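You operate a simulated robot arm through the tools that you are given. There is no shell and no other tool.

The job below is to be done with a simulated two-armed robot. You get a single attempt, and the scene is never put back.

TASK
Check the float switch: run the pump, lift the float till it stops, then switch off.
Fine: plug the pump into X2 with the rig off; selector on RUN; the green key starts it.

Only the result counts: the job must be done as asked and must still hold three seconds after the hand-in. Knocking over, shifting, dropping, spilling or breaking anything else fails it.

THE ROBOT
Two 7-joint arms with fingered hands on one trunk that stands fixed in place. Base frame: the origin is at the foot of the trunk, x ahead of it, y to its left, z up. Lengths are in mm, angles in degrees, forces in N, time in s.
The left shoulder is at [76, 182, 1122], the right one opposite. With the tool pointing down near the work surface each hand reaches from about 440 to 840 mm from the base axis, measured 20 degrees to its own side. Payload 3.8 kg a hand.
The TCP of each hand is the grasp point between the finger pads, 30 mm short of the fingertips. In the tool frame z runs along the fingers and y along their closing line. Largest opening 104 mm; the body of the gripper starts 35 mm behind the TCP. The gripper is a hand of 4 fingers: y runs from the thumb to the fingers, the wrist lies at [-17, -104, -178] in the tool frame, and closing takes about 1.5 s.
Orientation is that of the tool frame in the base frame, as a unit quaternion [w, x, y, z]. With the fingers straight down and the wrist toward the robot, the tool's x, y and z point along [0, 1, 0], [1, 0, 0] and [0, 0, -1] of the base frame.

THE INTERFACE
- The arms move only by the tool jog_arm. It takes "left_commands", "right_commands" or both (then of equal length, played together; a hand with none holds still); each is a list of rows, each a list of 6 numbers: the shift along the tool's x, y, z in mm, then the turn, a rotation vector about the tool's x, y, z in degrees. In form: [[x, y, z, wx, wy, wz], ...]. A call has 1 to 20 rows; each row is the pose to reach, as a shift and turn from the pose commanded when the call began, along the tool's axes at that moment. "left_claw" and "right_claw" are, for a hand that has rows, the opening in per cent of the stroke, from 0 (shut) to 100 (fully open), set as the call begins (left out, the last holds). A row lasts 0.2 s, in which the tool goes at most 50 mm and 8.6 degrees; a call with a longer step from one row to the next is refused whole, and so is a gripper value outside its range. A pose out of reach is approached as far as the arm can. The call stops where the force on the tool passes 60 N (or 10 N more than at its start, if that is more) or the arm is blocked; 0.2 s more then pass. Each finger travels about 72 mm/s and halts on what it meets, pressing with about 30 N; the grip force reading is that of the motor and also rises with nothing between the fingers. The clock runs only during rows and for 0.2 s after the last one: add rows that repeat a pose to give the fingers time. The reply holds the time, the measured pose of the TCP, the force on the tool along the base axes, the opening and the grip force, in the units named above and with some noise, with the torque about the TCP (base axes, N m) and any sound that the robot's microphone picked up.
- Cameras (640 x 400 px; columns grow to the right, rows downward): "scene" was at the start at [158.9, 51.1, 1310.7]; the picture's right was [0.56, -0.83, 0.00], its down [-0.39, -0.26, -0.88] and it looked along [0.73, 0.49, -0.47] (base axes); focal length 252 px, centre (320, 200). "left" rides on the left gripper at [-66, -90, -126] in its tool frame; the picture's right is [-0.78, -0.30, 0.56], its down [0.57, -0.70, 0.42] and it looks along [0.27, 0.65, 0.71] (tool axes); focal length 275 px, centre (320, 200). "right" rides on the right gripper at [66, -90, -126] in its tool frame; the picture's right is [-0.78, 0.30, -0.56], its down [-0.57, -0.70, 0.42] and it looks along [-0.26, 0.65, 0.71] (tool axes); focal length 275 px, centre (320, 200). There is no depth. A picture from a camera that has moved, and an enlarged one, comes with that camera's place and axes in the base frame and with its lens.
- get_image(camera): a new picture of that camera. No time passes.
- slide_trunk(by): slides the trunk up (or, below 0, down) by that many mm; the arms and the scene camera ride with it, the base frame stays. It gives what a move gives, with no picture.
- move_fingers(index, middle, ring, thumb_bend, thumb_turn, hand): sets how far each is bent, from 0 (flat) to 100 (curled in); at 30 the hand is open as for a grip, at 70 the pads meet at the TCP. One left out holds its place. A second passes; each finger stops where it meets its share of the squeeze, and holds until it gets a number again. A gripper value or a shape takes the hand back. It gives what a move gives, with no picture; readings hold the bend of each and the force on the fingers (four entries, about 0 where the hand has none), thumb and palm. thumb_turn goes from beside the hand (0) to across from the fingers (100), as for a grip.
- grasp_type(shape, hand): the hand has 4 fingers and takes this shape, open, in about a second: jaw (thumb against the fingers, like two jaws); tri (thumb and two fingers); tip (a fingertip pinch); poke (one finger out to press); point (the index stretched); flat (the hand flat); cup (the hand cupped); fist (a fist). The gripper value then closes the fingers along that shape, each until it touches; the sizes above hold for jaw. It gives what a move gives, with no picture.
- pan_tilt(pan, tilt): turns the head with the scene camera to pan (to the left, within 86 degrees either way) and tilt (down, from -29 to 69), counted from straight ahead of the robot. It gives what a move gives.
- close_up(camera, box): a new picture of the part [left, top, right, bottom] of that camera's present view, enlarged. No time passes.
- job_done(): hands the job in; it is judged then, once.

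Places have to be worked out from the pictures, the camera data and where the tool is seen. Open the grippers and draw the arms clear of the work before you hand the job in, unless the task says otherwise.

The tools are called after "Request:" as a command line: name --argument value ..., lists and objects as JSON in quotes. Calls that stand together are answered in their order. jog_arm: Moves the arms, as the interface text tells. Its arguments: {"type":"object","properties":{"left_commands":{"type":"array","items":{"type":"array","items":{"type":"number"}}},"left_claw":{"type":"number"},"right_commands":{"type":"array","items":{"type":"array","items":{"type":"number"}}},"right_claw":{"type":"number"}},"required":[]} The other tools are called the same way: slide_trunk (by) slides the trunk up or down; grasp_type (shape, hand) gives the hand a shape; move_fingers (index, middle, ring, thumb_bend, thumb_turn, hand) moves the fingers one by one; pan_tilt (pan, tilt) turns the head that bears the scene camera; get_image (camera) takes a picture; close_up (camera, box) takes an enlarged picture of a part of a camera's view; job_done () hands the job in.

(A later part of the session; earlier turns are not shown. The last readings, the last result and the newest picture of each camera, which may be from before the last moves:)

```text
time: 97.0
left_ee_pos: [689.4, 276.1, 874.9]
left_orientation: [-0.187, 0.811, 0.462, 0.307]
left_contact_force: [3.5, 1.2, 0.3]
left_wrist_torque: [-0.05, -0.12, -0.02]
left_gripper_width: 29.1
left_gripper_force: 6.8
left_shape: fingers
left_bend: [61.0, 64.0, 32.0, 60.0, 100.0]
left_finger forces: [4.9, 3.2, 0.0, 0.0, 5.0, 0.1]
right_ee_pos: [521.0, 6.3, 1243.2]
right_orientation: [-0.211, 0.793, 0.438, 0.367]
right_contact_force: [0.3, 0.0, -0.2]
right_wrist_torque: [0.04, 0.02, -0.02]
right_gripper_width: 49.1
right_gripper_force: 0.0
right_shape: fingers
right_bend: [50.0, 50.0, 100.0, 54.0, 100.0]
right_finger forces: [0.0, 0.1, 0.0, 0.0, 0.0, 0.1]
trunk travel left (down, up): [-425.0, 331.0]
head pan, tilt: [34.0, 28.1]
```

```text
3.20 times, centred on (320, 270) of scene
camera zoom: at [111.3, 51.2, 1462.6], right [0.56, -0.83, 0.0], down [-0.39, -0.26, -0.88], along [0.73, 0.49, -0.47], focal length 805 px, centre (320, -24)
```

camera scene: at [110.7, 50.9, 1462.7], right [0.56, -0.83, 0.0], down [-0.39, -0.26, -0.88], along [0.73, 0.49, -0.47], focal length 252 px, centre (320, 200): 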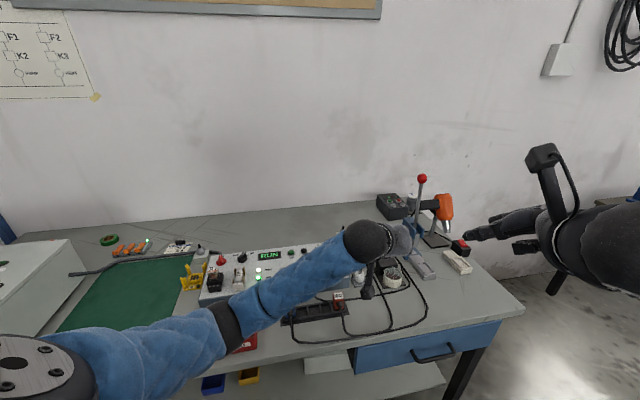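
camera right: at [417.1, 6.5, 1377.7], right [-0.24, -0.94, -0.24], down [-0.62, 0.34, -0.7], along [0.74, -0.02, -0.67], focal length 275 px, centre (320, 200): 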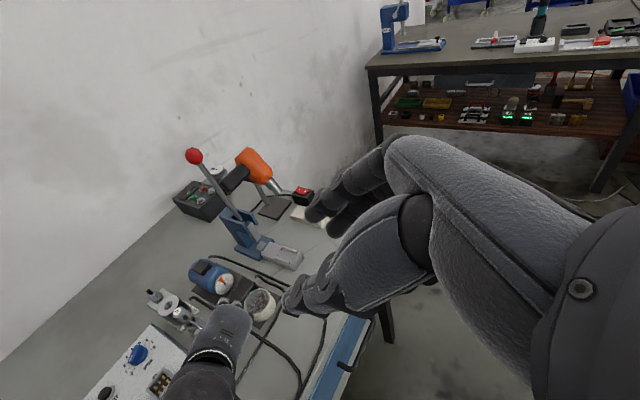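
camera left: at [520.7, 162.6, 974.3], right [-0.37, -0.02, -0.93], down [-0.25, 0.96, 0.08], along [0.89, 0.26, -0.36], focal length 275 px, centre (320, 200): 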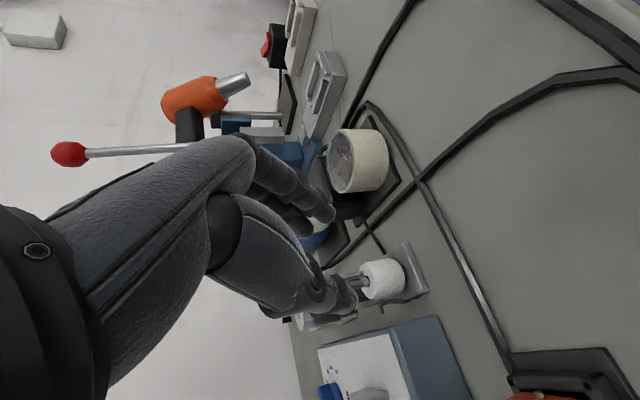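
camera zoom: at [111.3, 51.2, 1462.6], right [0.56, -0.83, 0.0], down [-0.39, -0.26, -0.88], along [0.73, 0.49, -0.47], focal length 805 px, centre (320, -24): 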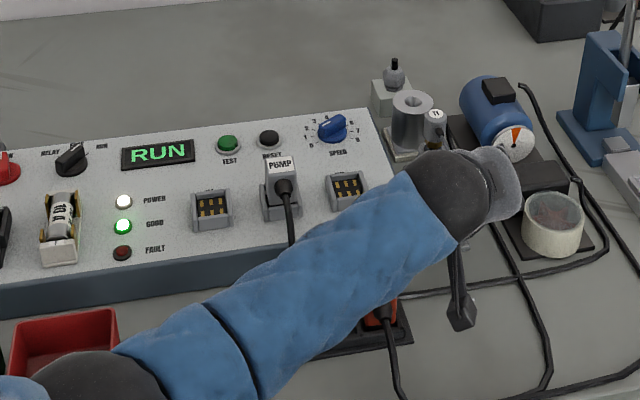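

The float follows and the pump still runs. I keep lifting in steps and watch for the stop.

Request:
jog_arm --left_commands '[[2, 0, -2.2, 0, 0, 0], [4, -0.1, -4.4, 0, 0, 0], [6, -0.2, -6.7, 0, 0, 0], [8, -0.2, -8.9, 0, 0, 0], [8, -0.2, -8.9, 0, 0, 0]]'

Request:
close_up --camera "left" --box '[240, 180, 410, 330]'

Request:
close_up --camera "scene" --box '[220, 220, 420, 320]'

```text
time: 98.2
left_ee_pos: [688.8, 275.9, 887.3]
left_orientation: [-0.187, 0.81, 0.463, 0.307]
left_contact_force: [1.7, 1.0, -0.8]
left_wrist_torque: [-0.08, -0.07, -0.02]
left_gripper_width: 29.2
left_gripper_force: 6.4
left_shape: fingers
left_bend: [61.0, 64.0, 32.0, 59.0, 100.0]
left_finger forces: [3.9, 2.3, 0.0, 0.1, 5.9, 0.0]
right_ee_pos: [520.6, 5.9, 1244.4]
right_orientation: [-0.21, 0.794, 0.437, 0.367]
right_contact_force: [0.1, -1.1, 0.7]
right_wrist_torque: [-0.02, -0.02, -0.03]
right_gripper_width: 48.6
right_gripper_force: 0.0
right_shape: fingers
right_bend: [50.0, 50.0, 100.0, 54.0, 100.0]
right_finger forces: [0.1, 0.0, 0.1, 0.1, 0.0, 0.0]
trunk travel left (down, up): [-425.0, 331.0]
head pan, tilt: [34.0, 28.1]
```

```text
2.67 times, centred on (325, 255) of left
camera zoom: at [546.5, 204.7, 938.3], right [-0.37, -0.02, -0.93], down [-0.25, 0.96, 0.08], along [0.89, 0.26, -0.36], focal length 734 px, centre (307, 53)
```

zoom: 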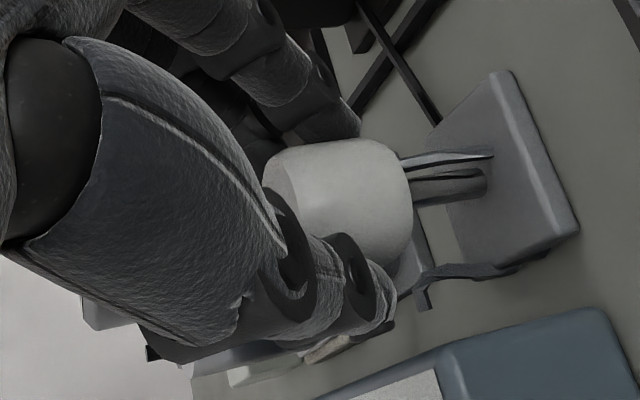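

```text
3.20 times, centred on (320, 270) of scene
camera zoom: at [111.0, 51.3, 1462.6], right [0.56, -0.83, 0.0], down [-0.39, -0.26, -0.88], along [0.73, 0.49, -0.47], focal length 805 px, centre (320, -24)
```

zoom: 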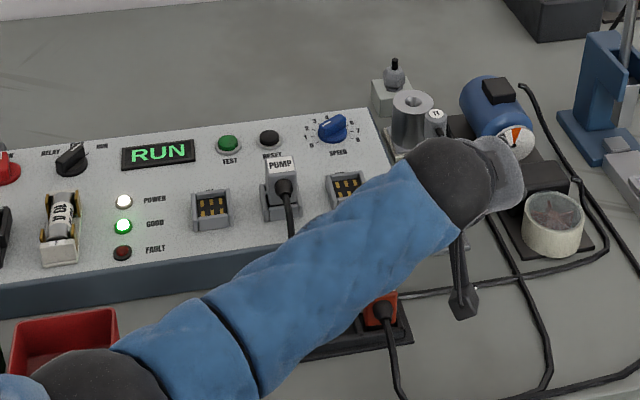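

Raised about 24 mm and still running. I continue 12 mm more.

Request:
jog_arm --left_commands '[[2, 0, -2.2, 0, 0, 0], [4, -0.1, -4.4, 0, 0, 0], [6, -0.2, -6.7, 0, 0, 0], [8, -0.2, -8.9, 0, 0, 0], [8, -0.2, -8.9, 0, 0, 0]]'

Request:
close_up --camera "left" --box '[240, 180, 410, 330]'

Request:
close_up --camera "scene" --box '[220, 220, 420, 320]'

```text
time: 99.5
left_ee_pos: [689.0, 275.4, 899.1]
left_orientation: [-0.187, 0.81, 0.464, 0.307]
left_contact_force: [4.3, 5.0, 1.1]
left_wrist_torque: [0.06, -0.12, 0.04]
left_gripper_width: 29.3
left_gripper_force: 6.6
left_shape: fingers
left_bend: [61.0, 64.0, 32.0, 59.0, 100.0]
left_finger forces: [4.4, 3.3, 0.0, 0.0, 5.6, 0.1]
right_ee_pos: [521.2, 5.5, 1245.4]
right_orientation: [-0.21, 0.794, 0.437, 0.366]
right_contact_force: [0.4, -0.1, 0.7]
right_wrist_torque: [0.01, -0.01, 0.02]
right_gripper_width: 49.1
right_gripper_force: 0.0
right_shape: fingers
right_bend: [50.0, 50.0, 100.0, 54.0, 100.0]
right_finger forces: [0.0, 0.0, 0.1, 0.1, 0.0, 0.0]
trunk travel left (down, up): [-425.0, 331.0]
head pan, tilt: [34.0, 28.1]
```

```text
2.67 times, centred on (325, 255) of left
camera zoom: at [546.1, 204.5, 950.3], right [-0.37, -0.02, -0.93], down [-0.25, 0.96, 0.08], along [0.89, 0.26, -0.36], focal length 734 px, centre (307, 53)
```

zoom: 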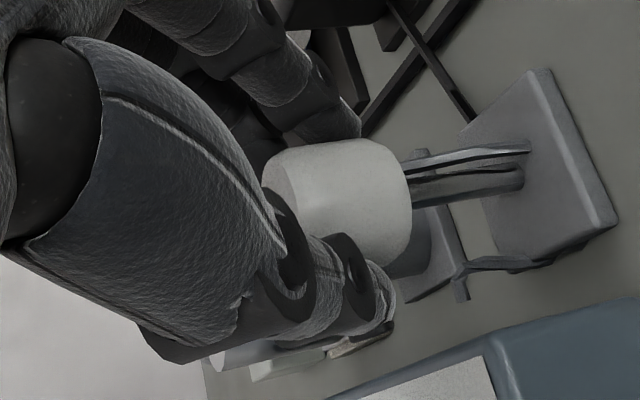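

```text
3.20 times, centred on (320, 270) of scene
camera zoom: at [111.4, 51.6, 1462.6], right [0.56, -0.83, 0.0], down [-0.39, -0.26, -0.88], along [0.73, 0.49, -0.47], focal length 805 px, centre (320, -24)
```

zoom: 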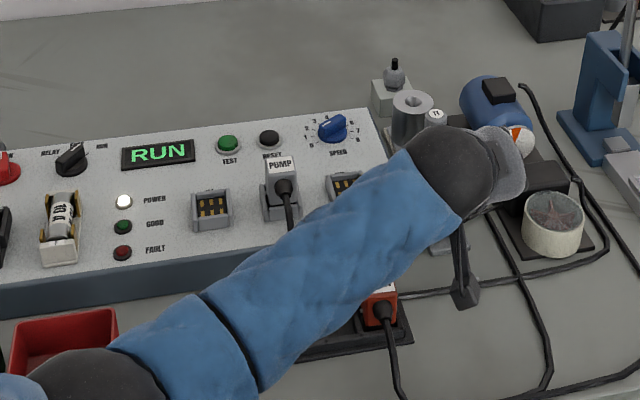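

The GOOD lamp has gone out, so the pump seems to have stopped with the float up. I hold still briefly and confirm that the impeller is standing.

Request:
close_up --camera "scene" --box '[378, 272, 410, 304]'

Request:
jog_arm --left_commands '[[0, 0, 0, 0, 0, 0], [0, 0, 0, 0, 0, 0]]'

Request:
close_up --camera "scene" --box '[378, 272, 410, 304]'

Request:
close_up --camera "right" --box '[150, 240, 300, 350]'

```text
12.50 times, centred on (394, 288) of scene
camera zoom: at [111.4, 51.6, 1462.6], right [0.56, -0.83, 0.0], down [-0.39, -0.26, -0.88], along [0.73, 0.49, -0.47], focal length 3145 px, centre (-605, -900)
```

zoom: 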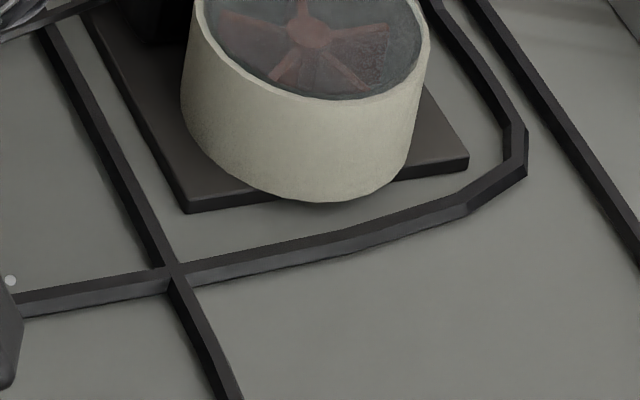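

```text
time: 100.0
left_ee_pos: [689.1, 276.2, 898.7]
left_orientation: [-0.187, 0.811, 0.463, 0.306]
left_contact_force: [5.4, 5.9, 0.5]
left_wrist_torque: [0.08, -0.1, 0.03]
left_gripper_width: 29.6
left_gripper_force: 6.8
left_shape: fingers
left_bend: [61.0, 64.0, 32.0, 59.0, 100.0]
left_finger forces: [4.4, 3.5, 0.1, 0.1, 5.3, 0.0]
right_ee_pos: [521.5, 4.8, 1243.6]
right_orientation: [-0.209, 0.794, 0.438, 0.367]
right_contact_force: [-0.7, 1.1, 0.2]
right_wrist_torque: [-0.02, 0.01, -0.01]
right_gripper_width: 48.9
right_gripper_force: 0.0
right_shape: fingers
right_bend: [50.0, 50.0, 100.0, 54.0, 100.0]
right_finger forces: [0.0, 0.1, 0.0, 0.0, 0.1, 0.0]
trunk travel left (down, up): [-425.0, 331.0]
head pan, tilt: [34.0, 28.1]
```

```text
12.50 times, centred on (394, 288) of scene
camera zoom: at [111.4, 51.6, 1462.6], right [0.56, -0.83, 0.0], down [-0.39, -0.26, -0.88], along [0.73, 0.49, -0.47], focal length 3145 px, centre (-605, -900)
```

zoom: 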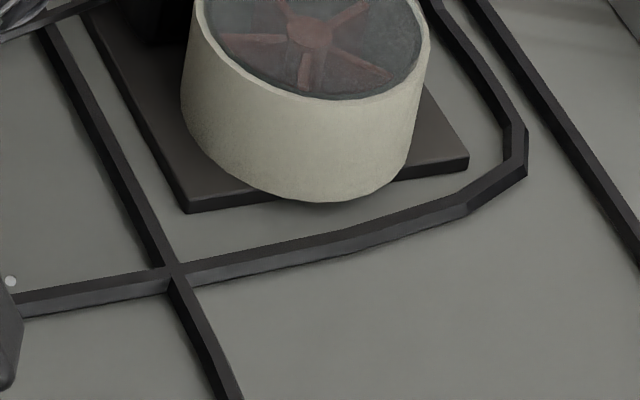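

```text
3.64 times, centred on (225, 295) of right
camera zoom: at [417.9, 7.2, 1377.4], right [-0.24, -0.94, -0.24], down [-0.62, 0.34, -0.7], along [0.74, -0.02, -0.67], focal length 1001 px, centre (666, -146)
```

zoom: 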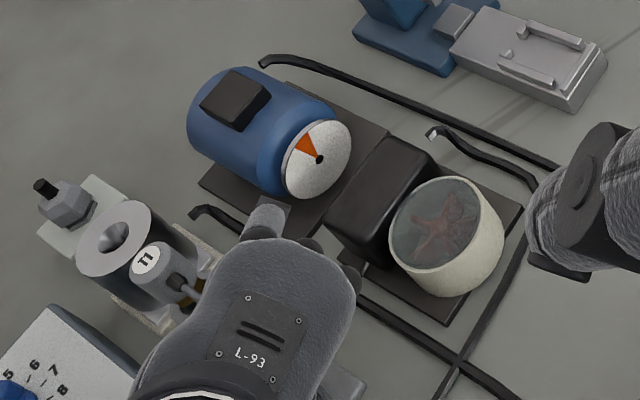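

The impeller may have been coasting. I hold the float up another second and compare again.

Request:
jog_arm --left_commands '[[0, 0, 0, 0, 0, 0], [0, 0, 0, 0, 0, 0], [0, 0, 0, 0, 0, 0], [0, 0, 0, 0, 0, 0], [0, 0, 0, 0, 0, 0]]'

Request:
close_up --camera "scene" --box '[378, 262, 410, 294]'

Request:
jog_arm --left_commands '[[0, 0, 0, 0, 0, 0], [0, 0, 0, 0, 0, 0]]'

Request:
close_up --camera "scene" --box '[378, 262, 410, 294]'

Request:
close_up --camera "scene" --box '[200, 230, 320, 300]'

```text
time: 101.2
left_ee_pos: [688.5, 275.9, 899.5]
left_orientation: [-0.187, 0.81, 0.463, 0.307]
left_contact_force: [4.8, 4.8, 0.1]
left_wrist_torque: [0.11, -0.15, 0.03]
left_gripper_width: 29.3
left_gripper_force: 7.0
left_shape: fingers
left_bend: [61.0, 64.0, 32.0, 59.0, 100.0]
left_finger forces: [4.4, 3.5, 0.0, 0.0, 5.5, 0.0]
right_ee_pos: [523.3, 5.6, 1244.5]
right_orientation: [-0.21, 0.794, 0.436, 0.367]
right_contact_force: [0.4, 0.0, 0.2]
right_wrist_torque: [-0.01, 0.04, 0.0]
right_gripper_width: 49.1
right_gripper_force: 0.1
right_shape: fingers
right_bend: [50.0, 50.0, 100.0, 54.0, 100.0]
right_finger forces: [0.1, 0.0, 0.1, 0.0, 0.0, 0.0]
trunk travel left (down, up): [-425.0, 331.0]
head pan, tilt: [34.0, 28.1]
```

```text
12.50 times, centred on (394, 278) of scene
camera zoom: at [111.4, 51.7, 1462.6], right [0.56, -0.83, 0.0], down [-0.39, -0.26, -0.88], along [0.73, 0.49, -0.47], focal length 3145 px, centre (-605, -775)
```

zoom: 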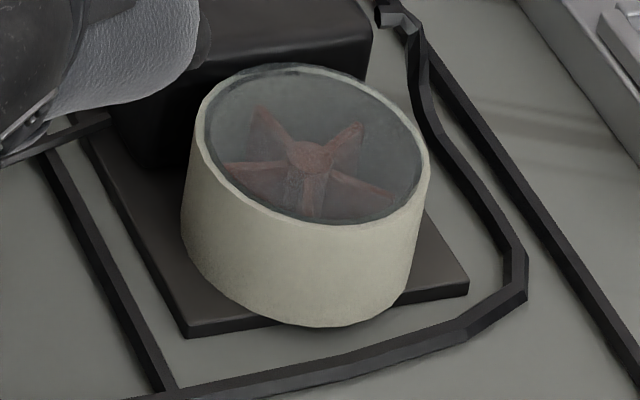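

```text
time: 101.8
left_ee_pos: [688.8, 276.2, 901.0]
left_orientation: [-0.187, 0.81, 0.462, 0.307]
left_contact_force: [4.3, 5.1, 0.2]
left_wrist_torque: [0.08, -0.13, 0.02]
left_gripper_width: 29.4
left_gripper_force: 6.7
left_shape: fingers
left_bend: [61.0, 64.0, 32.0, 59.0, 100.0]
left_finger forces: [4.5, 3.5, 0.0, 0.0, 5.5, 0.0]
right_ee_pos: [521.3, 4.8, 1244.9]
right_orientation: [-0.209, 0.794, 0.437, 0.367]
right_contact_force: [0.4, -0.3, -0.3]
right_wrist_torque: [-0.02, -0.02, 0.02]
right_gripper_width: 49.3
right_gripper_force: 0.1
right_shape: fingers
right_bend: [50.0, 50.0, 100.0, 54.0, 100.0]
right_finger forces: [0.0, 0.0, 0.0, 0.0, 0.0, 0.1]
trunk travel left (down, up): [-425.0, 331.0]
head pan, tilt: [34.0, 28.1]
```

```text
12.50 times, centred on (394, 278) of scene
camera zoom: at [111.4, 51.7, 1462.6], right [0.56, -0.83, 0.0], down [-0.39, -0.26, -0.88], along [0.73, 0.49, -0.47], focal length 3145 px, centre (-605, -775)
```

zoom: 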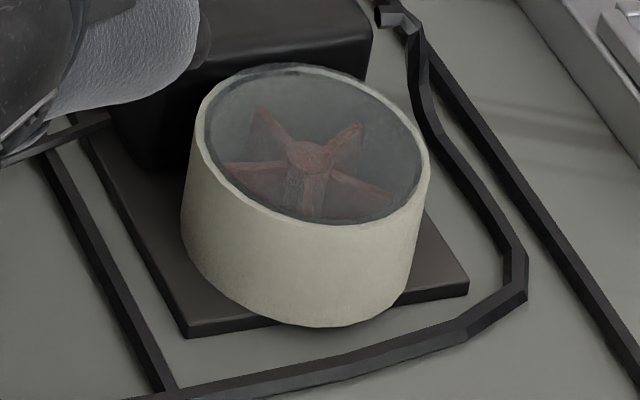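

```text
5.33 times, centred on (260, 265) of scene
camera zoom: at [111.4, 51.7, 1462.6], right [0.56, -0.83, 0.0], down [-0.39, -0.26, -0.88], along [0.73, 0.49, -0.47], focal length 1342 px, centre (640, -147)
```

zoom: 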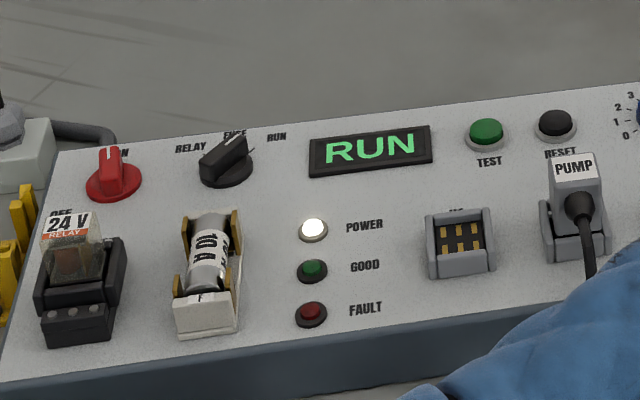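

The impeller stands still and GOOD is off: the float switch has stopped the pump. I lower the float gently back down before going to the red switch.

Request:
jog_arm --left_commands '[[-5, 0.1, 5.5, 0, 0, 0], [-10, 0.3, 11.1, 0, 0, 0], [-15, 0.4, 16.6, 0, 0, 0], [-20, 0.5, 22.2, 0, 0, 0], [-23.5, 0.6, 26.2, 0, 0, 0], [-23.5, 0.6, 26.2, 0, 0, 0]]'

Request:
close_up --camera "left" --box '[240, 180, 410, 330]'

Request:
close_up --camera "scene" --box '[220, 220, 420, 320]'

```text
time: 103.2
left_ee_pos: [690.4, 275.5, 864.9]
left_orientation: [-0.187, 0.811, 0.462, 0.306]
left_contact_force: [1.4, 3.1, 0.4]
left_wrist_torque: [0.06, -0.02, 0.07]
left_gripper_width: 29.3
left_gripper_force: 6.7
left_shape: fingers
left_bend: [61.0, 64.0, 32.0, 59.0, 100.0]
left_finger forces: [4.0, 2.5, 0.0, 0.1, 6.1, 0.0]
right_ee_pos: [522.1, 5.5, 1245.7]
right_orientation: [-0.211, 0.794, 0.437, 0.367]
right_contact_force: [-0.1, 0.1, 0.8]
right_wrist_torque: [-0.02, 0.0, -0.02]
right_gripper_width: 49.1
right_gripper_force: 0.0
right_shape: fingers
right_bend: [50.0, 50.0, 100.0, 54.0, 100.0]
right_finger forces: [0.0, 0.0, 0.1, 0.0, 0.1, 0.0]
trunk travel left (down, up): [-425.0, 331.0]
head pan, tilt: [34.0, 28.1]
```

```text
2.67 times, centred on (325, 255) of left
camera zoom: at [546.2, 204.5, 914.8], right [-0.37, -0.02, -0.93], down [-0.25, 0.96, 0.08], along [0.89, 0.26, -0.36], focal length 734 px, centre (307, 53)
```

zoom: 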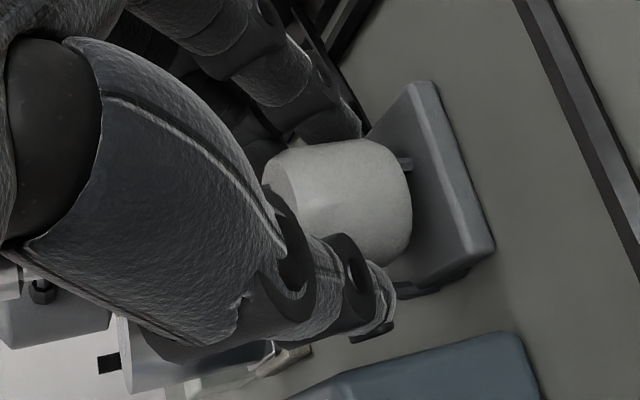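

```text
3.20 times, centred on (320, 270) of scene
camera zoom: at [111.0, 51.4, 1462.6], right [0.56, -0.83, 0.0], down [-0.39, -0.26, -0.88], along [0.73, 0.49, -0.47], focal length 805 px, centre (320, -24)
```

zoom: 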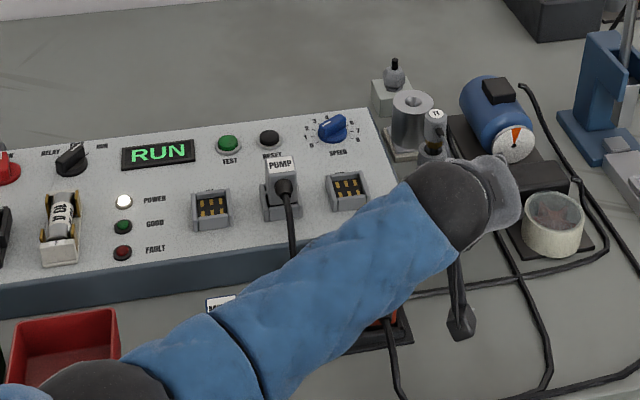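

The float is down again and GOOD stays off, so the stop is latched. I open the fingers and withdraw back along the approach line.

Request:
move_fingers --hand "left" --index 50 --middle 50 --thumb_bend 54

Request:
jog_arm --left_commands '[[0, 0, -8, 0, 0, 0], [0, 0, -20, 0, 0, 0], [0, 0, -40, 0, 0, 0], [0, 0, -70, 0, 0, 0], [0, 0, -110, 0, 0, 0], [0, 0, -150, 0, 0, 0], [0, 0, -190, 0, 0, 0], [0, 0, -190, 0, 0, 0]]'

Request:
get_image --camera "scene"

Request:
close_up --camera "scene" --box '[320, 225, 420, 310]'

```text
time: 104.2
left_ee_pos: [689.0, 275.7, 865.3]
left_orientation: [-0.186, 0.811, 0.463, 0.306]
left_contact_force: [0.1, 0.2, 1.0]
left_wrist_torque: [0.01, -0.02, 0.01]
left_gripper_width: 48.3
left_gripper_force: 0.0
left_shape: fingers
left_bend: [50.0, 50.0, 32.0, 54.0, 100.0]
left_finger forces: [0.1, 0.1, 0.1, 0.0, 0.1, 0.0]
right_ee_pos: [520.6, 4.1, 1246.3]
right_orientation: [-0.209, 0.794, 0.438, 0.367]
right_contact_force: [0.4, 0.4, 0.6]
right_wrist_torque: [-0.02, -0.04, -0.02]
right_gripper_width: 49.0
right_gripper_force: 0.1
right_shape: fingers
right_bend: [50.0, 50.0, 100.0, 54.0, 100.0]
right_finger forces: [0.0, 0.1, 0.1, 0.1, 0.1, 0.0]
trunk travel left (down, up): [-425.0, 331.0]
head pan, tilt: [34.0, 28.1]
```

```text
time: 106.0
left_ee_pos: [629.3, 165.5, 1006.3]
left_orientation: [-0.187, 0.81, 0.464, 0.307]
left_contact_force: [1.1, -0.7, -0.3]
left_wrist_torque: [0.0, 0.0, 0.02]
left_gripper_width: 48.1
left_gripper_force: 0.0
left_shape: fingers
left_bend: [50.0, 50.0, 32.0, 54.0, 100.0]
left_finger forces: [0.0, 0.0, 0.0, 0.0, 0.1, 0.0]
right_ee_pos: [521.0, 5.6, 1244.2]
right_orientation: [-0.209, 0.794, 0.437, 0.367]
right_contact_force: [-0.5, 0.5, 0.5]
right_wrist_torque: [0.0, -0.01, -0.01]
right_gripper_width: 49.0
right_gripper_force: 0.0
right_shape: fingers
right_bend: [50.0, 50.0, 100.0, 54.0, 100.0]
right_finger forces: [0.0, 0.0, 0.0, 0.1, 0.1, 0.0]
trunk travel left (down, up): [-425.0, 331.0]
head pan, tilt: [34.0, 28.1]
```

```text
taken
camera scene: at [111.0, 51.5, 1462.6], right [0.56, -0.83, 0.0], down [-0.39, -0.26, -0.88], along [0.73, 0.49, -0.47], focal length 252 px, centre (320, 200)
```

scene: 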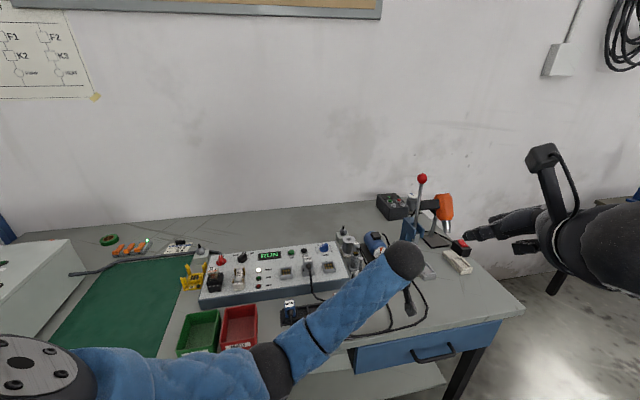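

```text
4.71 times, centred on (370, 268) of scene
camera zoom: at [111.0, 51.5, 1462.6], right [0.56, -0.83, 0.0], down [-0.39, -0.26, -0.88], along [0.73, 0.49, -0.47], focal length 1184 px, centre (85, -118)
```

zoom: 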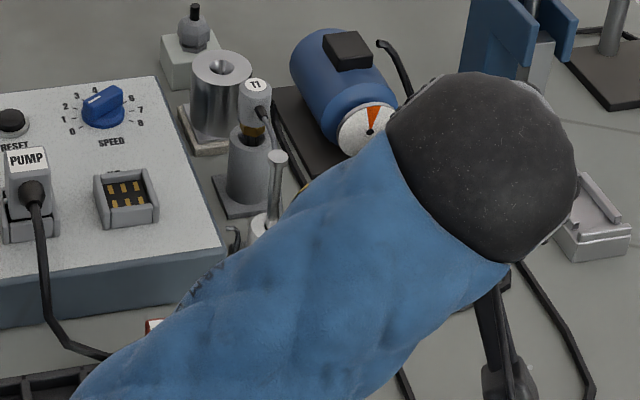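

The float stands free on its rod. I lift the hand higher while straightening it to point down, then lower the trunk back to its original height for the reach to the red switch.

Request:
jog_arm --left_commands '[[15, 0, -16, 0, -7, 0], [30, -0.5, -32, 0, -14, 0], [45, -1, -48, 0, -21, 0], [60, -1.5, -64, 0, -28, 0], [75, -2, -80, 0, -35, 0], [87, -2.4, -96, 0, -42, 0], [87, -2.4, -96, 0, -42, 0]]'

Request:
slide_trunk --by -150

Request:
get_image --camera "scene"

```text
time: 107.7
left_ee_pos: [627.1, 164.6, 1136.9]
left_orientation: [-0.008, 0.866, 0.5, -0.006]
left_contact_force: [0.3, -0.1, -0.3]
left_wrist_torque: [-0.01, 0.0, 0.0]
left_gripper_width: 48.1
left_gripper_force: 0.0
left_shape: fingers
left_bend: [50.0, 50.0, 32.0, 54.0, 100.0]
left_finger forces: [0.0, 0.0, 0.0, 0.2, 0.0, 0.0]
right_ee_pos: [520.3, 5.5, 1245.1]
right_orientation: [-0.21, 0.794, 0.437, 0.367]
right_contact_force: [-0.6, -0.5, -1.0]
right_wrist_torque: [0.03, 0.01, 0.0]
right_gripper_width: 48.8
right_gripper_force: 0.0
right_shape: fingers
right_bend: [50.0, 50.0, 100.0, 54.0, 100.0]
right_finger forces: [0.0, 0.0, 0.0, 0.0, 0.0, 0.0]
trunk travel left (down, up): [-425.0, 331.0]
head pan, tilt: [34.0, 28.1]
```

```text
time: 109.4
left_ee_pos: [627.9, 164.7, 986.3]
left_orientation: [-0.008, 0.867, 0.499, -0.004]
left_contact_force: [-1.3, 0.5, 0.3]
left_wrist_torque: [-0.01, -0.02, 0.01]
left_gripper_width: 48.2
left_gripper_force: 0.1
left_shape: fingers
left_bend: [50.0, 50.0, 32.0, 54.0, 100.0]
left_finger forces: [0.0, 0.1, 0.0, 0.0, 0.1, 0.0]
right_ee_pos: [520.6, 3.6, 1096.2]
right_orientation: [-0.209, 0.794, 0.436, 0.368]
right_contact_force: [0.7, -0.8, -0.1]
right_wrist_torque: [-0.02, 0.0, 0.03]
right_gripper_width: 48.9
right_gripper_force: 0.2
right_shape: fingers
right_bend: [50.0, 50.0, 100.0, 54.0, 100.0]
right_finger forces: [0.0, 0.0, 0.1, 0.0, 0.0, 0.0]
trunk travel left (down, up): [-275.0, 481.0]
head pan, tilt: [34.0, 28.1]
```

```text
taken
camera scene: at [158.4, 51.0, 1311.0], right [0.56, -0.83, 0.0], down [-0.39, -0.26, -0.88], along [0.73, 0.49, -0.47], focal length 252 px, centre (320, 200)
```

scene: 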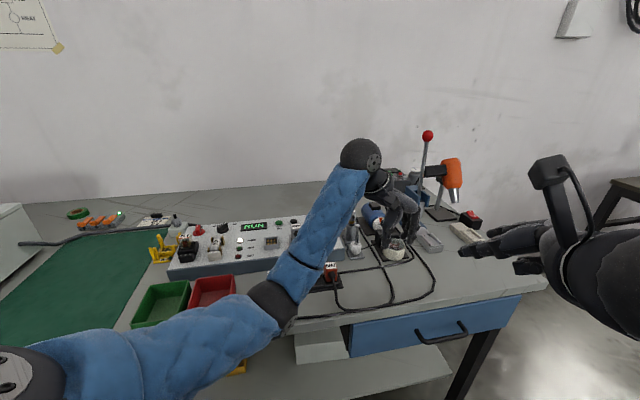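

All is clear. I set the poke shape again and carry the left hand high over to the red switch, turning it as before.

Request:
grasp_type --hand "left" --shape "poke"

Request:
jog_arm --left_commands '[[27, -25, -20, 0, 0, -8], [54, -50, -40, 0, 0, -16], [81, -76, -50, 0, 0, -24], [108, -101, -50, 0, 0, -32], [135, -126, -50, 0, 0, -40], [162, -152, -50, 0, 0, -48], [189, -177, -50, 0, 0, -56], [216, -202, -50, 0, 0, -64], [243, -228, -50, 0, 0, -72], [270, -253, -50, 0, 0, -80], [297, -278, -50, 0, 0, -88], [324, -303, -50, 0, 0, -96], [351, -329, -50, 0, 0, -104], [378, -354, -50, 0, 0, -112], [400, -375, -50, 0, 0, -119], [404, -379, -45, 0, 0, -120], [404, -379, -45, 0, 0, -120]]'

Request:
get_image --camera "left"

Request:
get_image --camera "scene"

```text
time: 110.3
left_ee_pos: [627.6, 163.8, 985.5]
left_orientation: [-0.009, 0.867, 0.499, -0.004]
left_contact_force: [0.6, 0.0, -0.1]
left_wrist_torque: [0.01, 0.0, 0.01]
left_gripper_width: 0.1
left_gripper_force: 0.1
left_shape: poke
left_bend: [70.0, 70.0, 99.0, 100.0, 100.0]
left_finger forces: [0.0, 0.0, 0.0, 0.1, 0.1, 0.0]
right_ee_pos: [521.1, 5.0, 1095.8]
right_orientation: [-0.209, 0.794, 0.437, 0.367]
right_contact_force: [0.5, 0.4, 0.1]
right_wrist_torque: [-0.01, -0.02, -0.04]
right_gripper_width: 49.1
right_gripper_force: 0.0
right_shape: fingers
right_bend: [50.0, 50.0, 100.0, 54.0, 100.0]
right_finger forces: [0.1, 0.1, 0.1, 0.0, 0.0, 0.0]
trunk travel left (down, up): [-275.0, 481.0]
head pan, tilt: [34.0, 28.1]
```

```text
time: 113.9
left_ee_pos: [503.0, 703.2, 1038.0]
left_orientation: [-0.008, 0.0, 1.0, 0.006]
left_contact_force: [-0.4, -0.7, -0.2]
left_wrist_torque: [-0.04, -0.02, 0.0]
left_gripper_width: 0.2
left_gripper_force: 0.0
left_shape: poke
left_bend: [70.0, 70.0, 99.0, 100.0, 100.0]
left_finger forces: [0.1, 0.0, 0.0, 0.0, 0.0, 0.1]
right_ee_pos: [521.4, 4.5, 1094.6]
right_orientation: [-0.21, 0.794, 0.437, 0.367]
right_contact_force: [0.0, 0.4, 0.0]
right_wrist_torque: [0.0, 0.02, 0.01]
right_gripper_width: 49.3
right_gripper_force: 0.1
right_shape: fingers
right_bend: [50.0, 50.0, 100.0, 54.0, 100.0]
right_finger forces: [0.1, 0.1, 0.1, 0.0, 0.0, 0.0]
trunk travel left (down, up): [-275.0, 481.0]
head pan, tilt: [34.0, 28.1]
```

```text
taken
camera left: at [571.4, 611.9, 1161.2], right [0.77, -0.29, -0.57], down [-0.58, -0.7, -0.42], along [-0.28, 0.66, -0.7], focal length 275 px, centre (320, 200)
```

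left: 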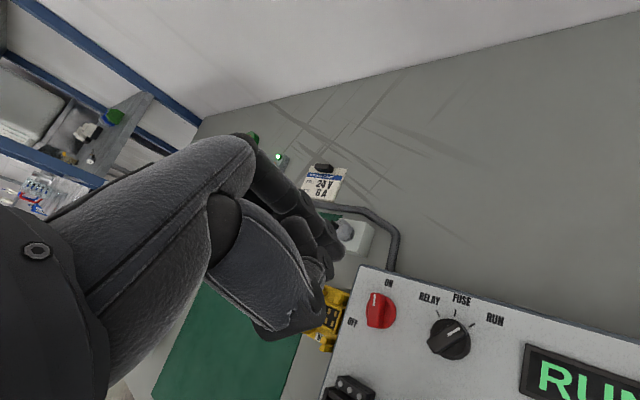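

```text
taken
camera scene: at [158.9, 51.1, 1310.7], right [0.56, -0.83, 0.0], down [-0.39, -0.26, -0.88], along [0.73, 0.49, -0.47], focal length 252 px, centre (320, 200)
```

scene: 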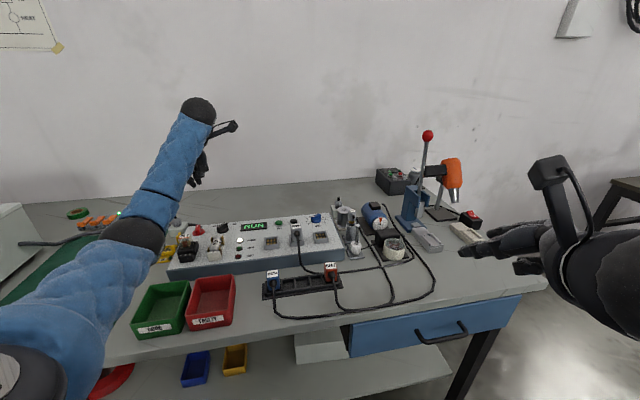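

The red knob points to ON. I zoom to fix its position relative to the fingers.

Request:
close_up --camera "left" --box '[330, 260, 440, 350]'

Request:
close_up --camera "scene" --box '[160, 150, 240, 260]'

```text
4.44 times, centred on (385, 305) of left
camera zoom: at [571.4, 611.9, 1161.2], right [0.77, -0.29, -0.57], down [-0.58, -0.7, -0.42], along [-0.28, 0.66, -0.7], focal length 1224 px, centre (31, -267)
```

zoom: 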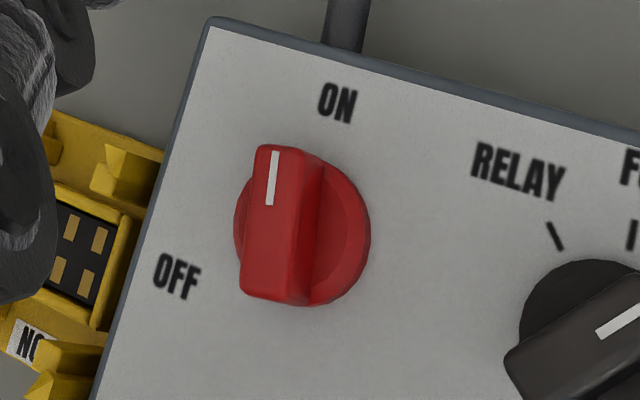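

```text
3.64 times, centred on (200, 205) of scene
camera zoom: at [158.9, 51.1, 1310.7], right [0.56, -0.83, 0.0], down [-0.39, -0.26, -0.88], along [0.73, 0.49, -0.47], focal length 915 px, centre (756, 182)
```

zoom: 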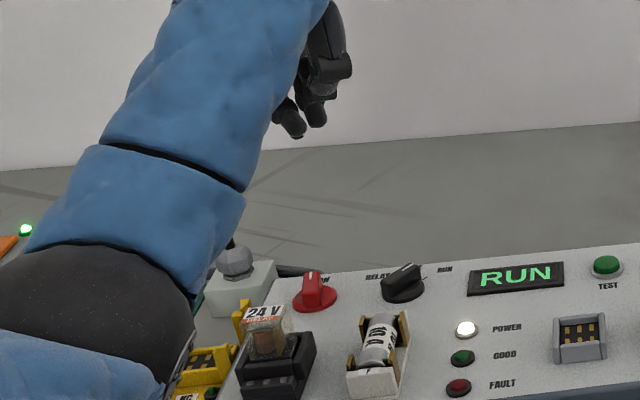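

The knob centre is at about (470,705). I lower the middle fingertip to the right side of the bar's pointer end, stopping about 12 mm above the working height to check.

Request:
jog_arm --left_commands '[[-4, -1, 35, 0, 0, 0], [-4, -1, 70, 0, 0, 0], [-4, -1, 100, 0, 0, 0], [-4, -1, 123, 0, 0, 0], [-4, -1, 123, 0, 0, 0]]'

Request:
close_up --camera "left" --box '[250, 160, 430, 290]'

Request:
close_up --camera "scene" --box '[170, 195, 250, 255]'

```text
time: 115.1
left_ee_pos: [505.5, 701.5, 915.3]
left_orientation: [-0.009, 0.001, 1.0, 0.005]
left_contact_force: [0.5, -0.8, 0.0]
left_wrist_torque: [0.03, -0.01, 0.01]
left_gripper_width: 0.1
left_gripper_force: 0.2
left_shape: poke
left_bend: [70.0, 70.0, 99.0, 100.0, 100.0]
left_finger forces: [0.0, 0.0, 0.0, 0.0, 0.0, 0.0]
right_ee_pos: [521.7, 5.2, 1095.5]
right_orientation: [-0.21, 0.794, 0.438, 0.366]
right_contact_force: [0.3, -0.3, 0.0]
right_wrist_torque: [0.01, 0.02, 0.0]
right_gripper_width: 48.9
right_gripper_force: 0.0
right_shape: fingers
right_bend: [50.0, 50.0, 100.0, 54.0, 100.0]
right_finger forces: [0.0, 0.1, 0.0, 0.1, 0.0, 0.0]
trunk travel left (down, up): [-275.0, 481.0]
head pan, tilt: [34.0, 28.1]
```

```text
3.08 times, centred on (340, 225) of left
camera zoom: at [573.6, 610.8, 1038.8], right [0.77, -0.29, -0.57], down [-0.58, -0.7, -0.42], along [-0.27, 0.66, -0.7], focal length 847 px, centre (258, 123)
```

zoom: 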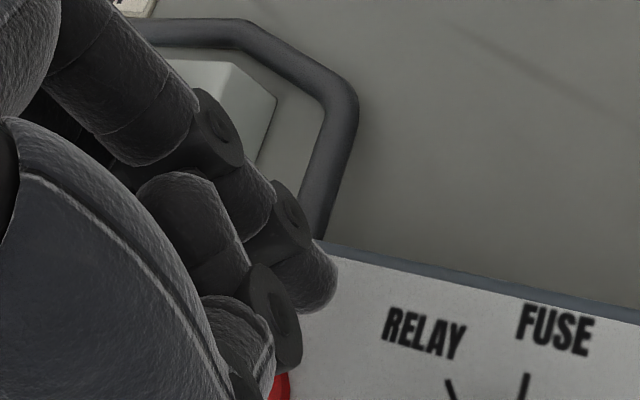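

```text
6.67 times, centred on (210, 225) of scene
camera zoom: at [158.8, 51.0, 1310.8], right [0.56, -0.83, 0.0], down [-0.39, -0.26, -0.88], along [0.73, 0.49, -0.47], focal length 1677 px, centre (1053, 33)
```

zoom: 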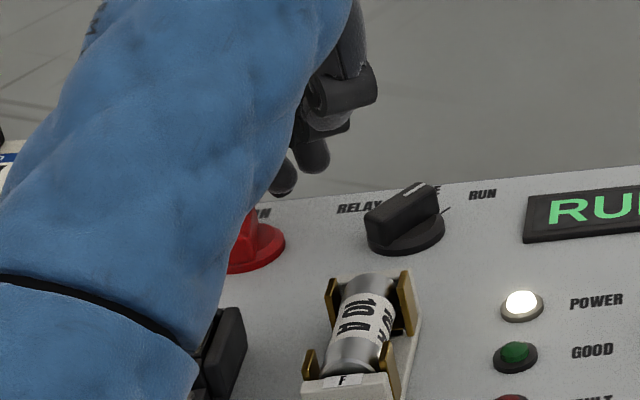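

The middle fingertip is right of the bar as planned. I lower to the working height and sweep it counter-clockwise, to halfway first.

Request:
jog_arm --left_commands '[[0, 0, 7, 0, 0, 0], [0, 0, 14, 0, 0, 0], [4, 3.5, 14, 0, 0, 0], [4.6, 7.5, 14, 0, 0, 0], [5, 11.2, 14, 0, 0, 0], [6.3, 14.6, 14, 0, 0, 0], [7.9, 18, 14, 0, 0, 0], [7.9, 18, 14, 0, 0, 0]]'

Request:
close_up --camera "left" --box '[250, 200, 430, 330]'

Request:
close_up --camera "scene" --box '[170, 195, 250, 255]'

```text
time: 116.9
left_ee_pos: [496.3, 723.3, 900.7]
left_orientation: [-0.008, -0.001, 1.0, 0.005]
left_contact_force: [1.9, -0.1, -0.3]
left_wrist_torque: [0.01, -0.01, 0.0]
left_gripper_width: 0.1
left_gripper_force: 0.1
left_shape: poke
left_bend: [70.0, 70.0, 99.0, 100.0, 100.0]
left_finger forces: [0.0, 1.3, 0.1, 0.1, 0.1, 0.1]
right_ee_pos: [521.9, 4.7, 1095.7]
right_orientation: [-0.21, 0.794, 0.438, 0.366]
right_contact_force: [-0.2, 0.2, -0.2]
right_wrist_torque: [0.01, -0.01, 0.02]
right_gripper_width: 49.2
right_gripper_force: 0.1
right_shape: fingers
right_bend: [50.0, 50.0, 100.0, 54.0, 100.0]
right_finger forces: [0.1, 0.0, 0.0, 0.1, 0.1, 0.0]
trunk travel left (down, up): [-275.0, 481.0]
head pan, tilt: [34.0, 28.1]
```

```text
3.08 times, centred on (340, 265) of left
camera zoom: at [565.1, 631.1, 1024.2], right [0.77, -0.29, -0.57], down [-0.58, -0.7, -0.42], along [-0.28, 0.66, -0.7], focal length 847 px, centre (258, 0)
```

zoom: 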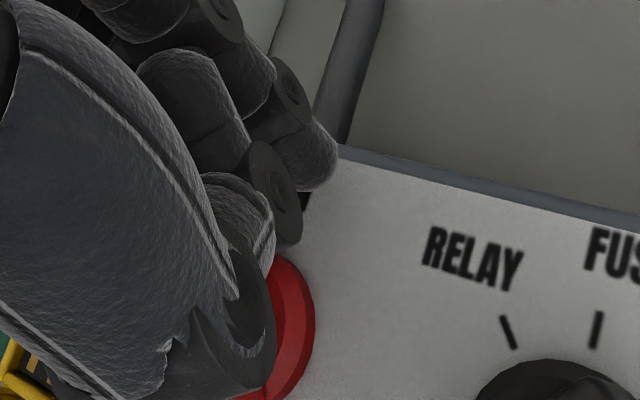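

```text
6.67 times, centred on (210, 225) of scene
camera zoom: at [159.1, 51.1, 1310.7], right [0.56, -0.83, 0.0], down [-0.39, -0.26, -0.88], along [0.73, 0.49, -0.47], focal length 1677 px, centre (1053, 33)
```

zoom: 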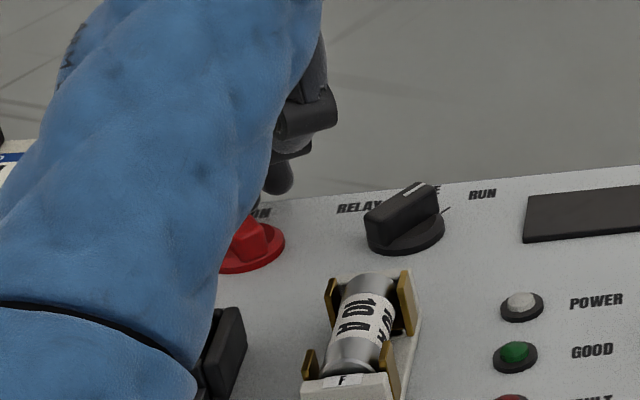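

POWER and the display are off. I complete the turn so the knob rests fully at OFF.

Request:
jog_arm --left_commands '[[3, 2.5, 0, 0, 0, 0], [6, 4.5, 0, 0, 0, 0], [9.5, 6, 0, 0, 0, 0], [13, 6.8, 0, 0, 0, 0], [16, 6.8, 0, 0, 0, 0], [18, 6.2, 0, 0, 0, 0], [18, 6.2, 0, 0, 0, 0]]'

Request:
close_up --camera "left" --box '[250, 200, 430, 330]'

Request:
close_up --camera "scene" --box '[170, 195, 250, 255]'

```text
time: 118.5
left_ee_pos: [479.1, 727.8, 901.8]
left_orientation: [-0.007, 0.001, 1.0, 0.007]
left_contact_force: [1.0, 0.1, 0.4]
left_wrist_torque: [0.03, 0.0, -0.01]
left_gripper_width: 0.0
left_gripper_force: 0.0
left_shape: poke
left_bend: [70.0, 70.0, 99.0, 100.0, 100.0]
left_finger forces: [0.0, 0.7, 0.0, 0.0, 0.1, 0.0]
right_ee_pos: [521.8, 4.9, 1094.7]
right_orientation: [-0.209, 0.794, 0.437, 0.367]
right_contact_force: [0.3, -0.4, 0.3]
right_wrist_torque: [0.01, 0.0, 0.0]
right_gripper_width: 48.8
right_gripper_force: 0.1
right_shape: fingers
right_bend: [50.0, 50.0, 100.0, 54.0, 100.0]
right_finger forces: [0.0, 0.0, 0.0, 0.1, 0.1, 0.1]
trunk travel left (down, up): [-275.0, 481.0]
head pan, tilt: [34.0, 28.1]
```

```text
3.08 times, centred on (340, 265) of left
camera zoom: at [547.5, 636.6, 1025.4], right [0.77, -0.29, -0.57], down [-0.58, -0.7, -0.42], along [-0.28, 0.66, -0.7], focal length 847 px, centre (258, 0)
```

zoom: 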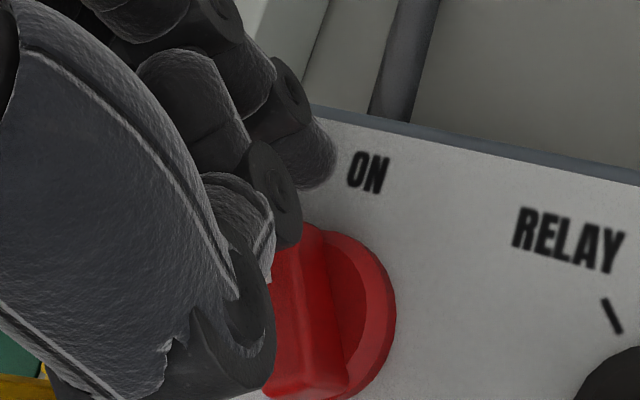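

```text
6.67 times, centred on (210, 225) of scene
camera zoom: at [159.0, 51.1, 1310.7], right [0.56, -0.83, 0.0], down [-0.39, -0.26, -0.88], along [0.73, 0.49, -0.47], focal length 1677 px, centre (1053, 33)
```

zoom: 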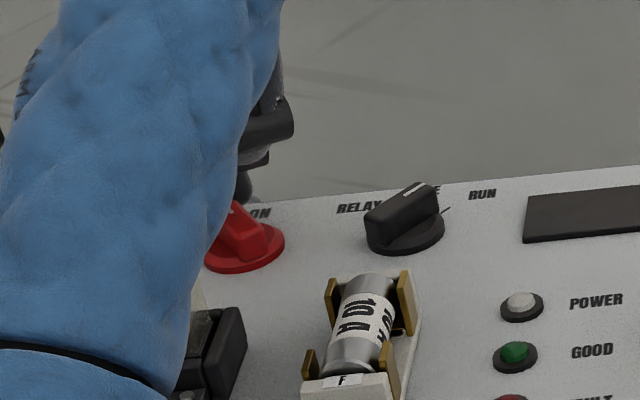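

The bar shows about −35° only, so the finger likely slipped past its end. I lift the finger and look at the knob.

Request:
jog_arm --left_commands '[[-2, 4, 0, 0, 0, 0], [-4, 6, -10, 0, 0, 0], [-4, 6, -40, 0, 0, 0], [-4, 6, -80, 0, 0, 0], [-20, 0, -110, 0, 0, 0], [-20, 0, -110, 0, 0, 0]]'

Request:
close_up --camera "left" --box '[310, 230, 470, 350]'

Request:
close_up --camera "scene" --box '[170, 195, 290, 275]'

```text
time: 119.9
left_ee_pos: [499.9, 726.5, 1012.1]
left_orientation: [-0.007, 0.0, 1.0, 0.005]
left_contact_force: [-0.3, -0.2, 0.7]
left_wrist_torque: [0.04, -0.03, -0.02]
left_gripper_width: 0.0
left_gripper_force: 0.0
left_shape: poke
left_bend: [70.0, 70.0, 99.0, 100.0, 100.0]
left_finger forces: [0.0, 0.1, 0.1, 0.0, 0.0, 0.0]
right_ee_pos: [519.9, 5.7, 1094.8]
right_orientation: [-0.21, 0.794, 0.437, 0.367]
right_contact_force: [-0.8, 0.2, 0.2]
right_wrist_torque: [0.01, 0.04, 0.01]
right_gripper_width: 48.9
right_gripper_force: 0.0
right_shape: fingers
right_bend: [50.0, 50.0, 100.0, 54.0, 100.0]
right_finger forces: [0.0, 0.0, 0.0, 0.0, 0.0, 0.1]
trunk travel left (down, up): [-275.0, 481.0]
head pan, tilt: [34.0, 28.1]
```

```text
3.33 times, centred on (390, 290) of left
camera zoom: at [568.5, 635.1, 1135.3], right [0.77, -0.29, -0.57], down [-0.58, -0.7, -0.42], along [-0.28, 0.66, -0.7], focal length 918 px, centre (87, -100)
```

zoom: 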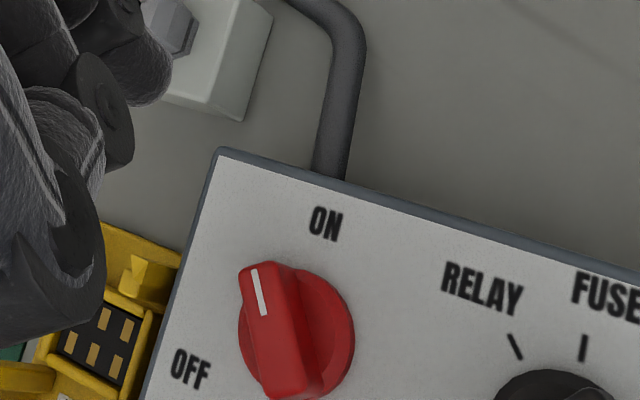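

```text
5.00 times, centred on (230, 235) of scene
camera zoom: at [158.8, 51.4, 1310.7], right [0.56, -0.83, 0.0], down [-0.39, -0.26, -0.88], along [0.73, 0.49, -0.47], focal length 1258 px, centre (770, 25)
```

zoom: 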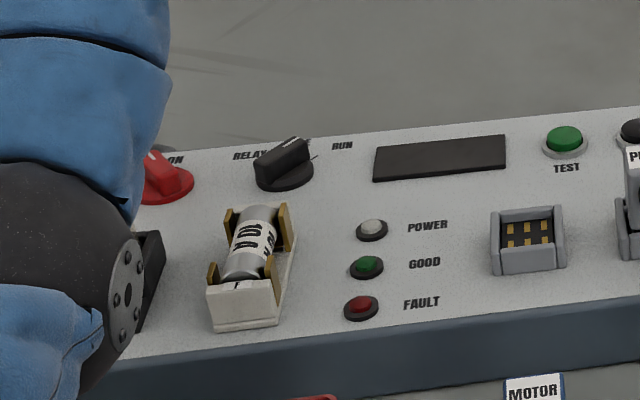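

The rig is off, but the knob rests partway because the finger slid off its end. I go again with the finger nearer the knob's centre to carry the bar all the way to OFF.

Request:
jog_arm --left_commands '[[-5.2, -16.3, 20, 0, 0, 0], [-5.2, -16.3, 60, 0, 0, 0], [-5.2, -16.3, 95, 0, 0, 0], [-5.2, -16.3, 110, 0, 0, 0], [-2, -15.6, 110, 0, 0, 0], [1.1, -15, 110, 0, 0, 0], [3.2, -11.5, 110, 0, 0, 0], [5, -8.2, 110, 0, 0, 0], [7.5, -6, 110, 0, 0, 0], [9.8, -4.4, 110, 0, 0, 0], [12.6, -3.3, 110, 0, 0, 0], [14.7, -2.8, 110, 0, 0, 0], [14.7, -2.8, 110, 0, 0, 0]]'

Request:
close_up --camera "left" --box '[250, 200, 430, 330]'

Request:
close_up --camera "scene" --box '[170, 195, 250, 255]'

```text
time: 122.7
left_ee_pos: [484.7, 725.4, 902.4]
left_orientation: [-0.008, 0.001, 1.0, 0.006]
left_contact_force: [2.8, -1.2, -0.4]
left_wrist_torque: [0.01, -0.03, -0.01]
left_gripper_width: 0.0
left_gripper_force: 0.0
left_shape: poke
left_bend: [70.0, 70.0, 99.0, 100.0, 100.0]
left_finger forces: [0.0, 1.8, 0.0, 0.0, 0.1, 0.0]
right_ee_pos: [521.8, 5.3, 1094.8]
right_orientation: [-0.21, 0.794, 0.437, 0.367]
right_contact_force: [0.2, 1.7, -0.8]
right_wrist_torque: [0.02, -0.03, -0.01]
right_gripper_width: 49.2
right_gripper_force: 0.0
right_shape: fingers
right_bend: [50.0, 50.0, 100.0, 54.0, 100.0]
right_finger forces: [0.0, 0.0, 0.1, 0.0, 0.1, 0.0]
trunk travel left (down, up): [-275.0, 481.0]
head pan, tilt: [34.0, 28.1]
```

```text
3.08 times, centred on (340, 265) of left
camera zoom: at [553.0, 633.6, 1024.7], right [0.77, -0.29, -0.57], down [-0.58, -0.7, -0.42], along [-0.28, 0.66, -0.7], focal length 847 px, centre (258, 0)
```

zoom: 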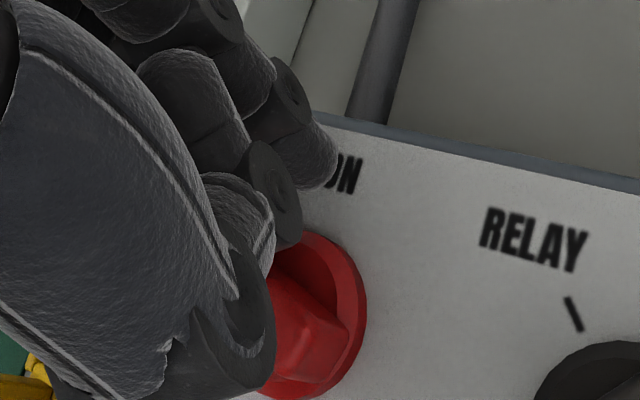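

```text
6.67 times, centred on (210, 225) of scene
camera zoom: at [159.2, 51.0, 1310.7], right [0.56, -0.83, 0.0], down [-0.39, -0.26, -0.88], along [0.73, 0.49, -0.47], focal length 1677 px, centre (1053, 33)
```

zoom: 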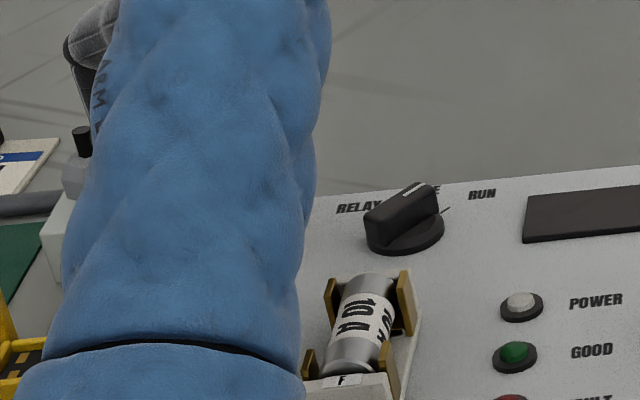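

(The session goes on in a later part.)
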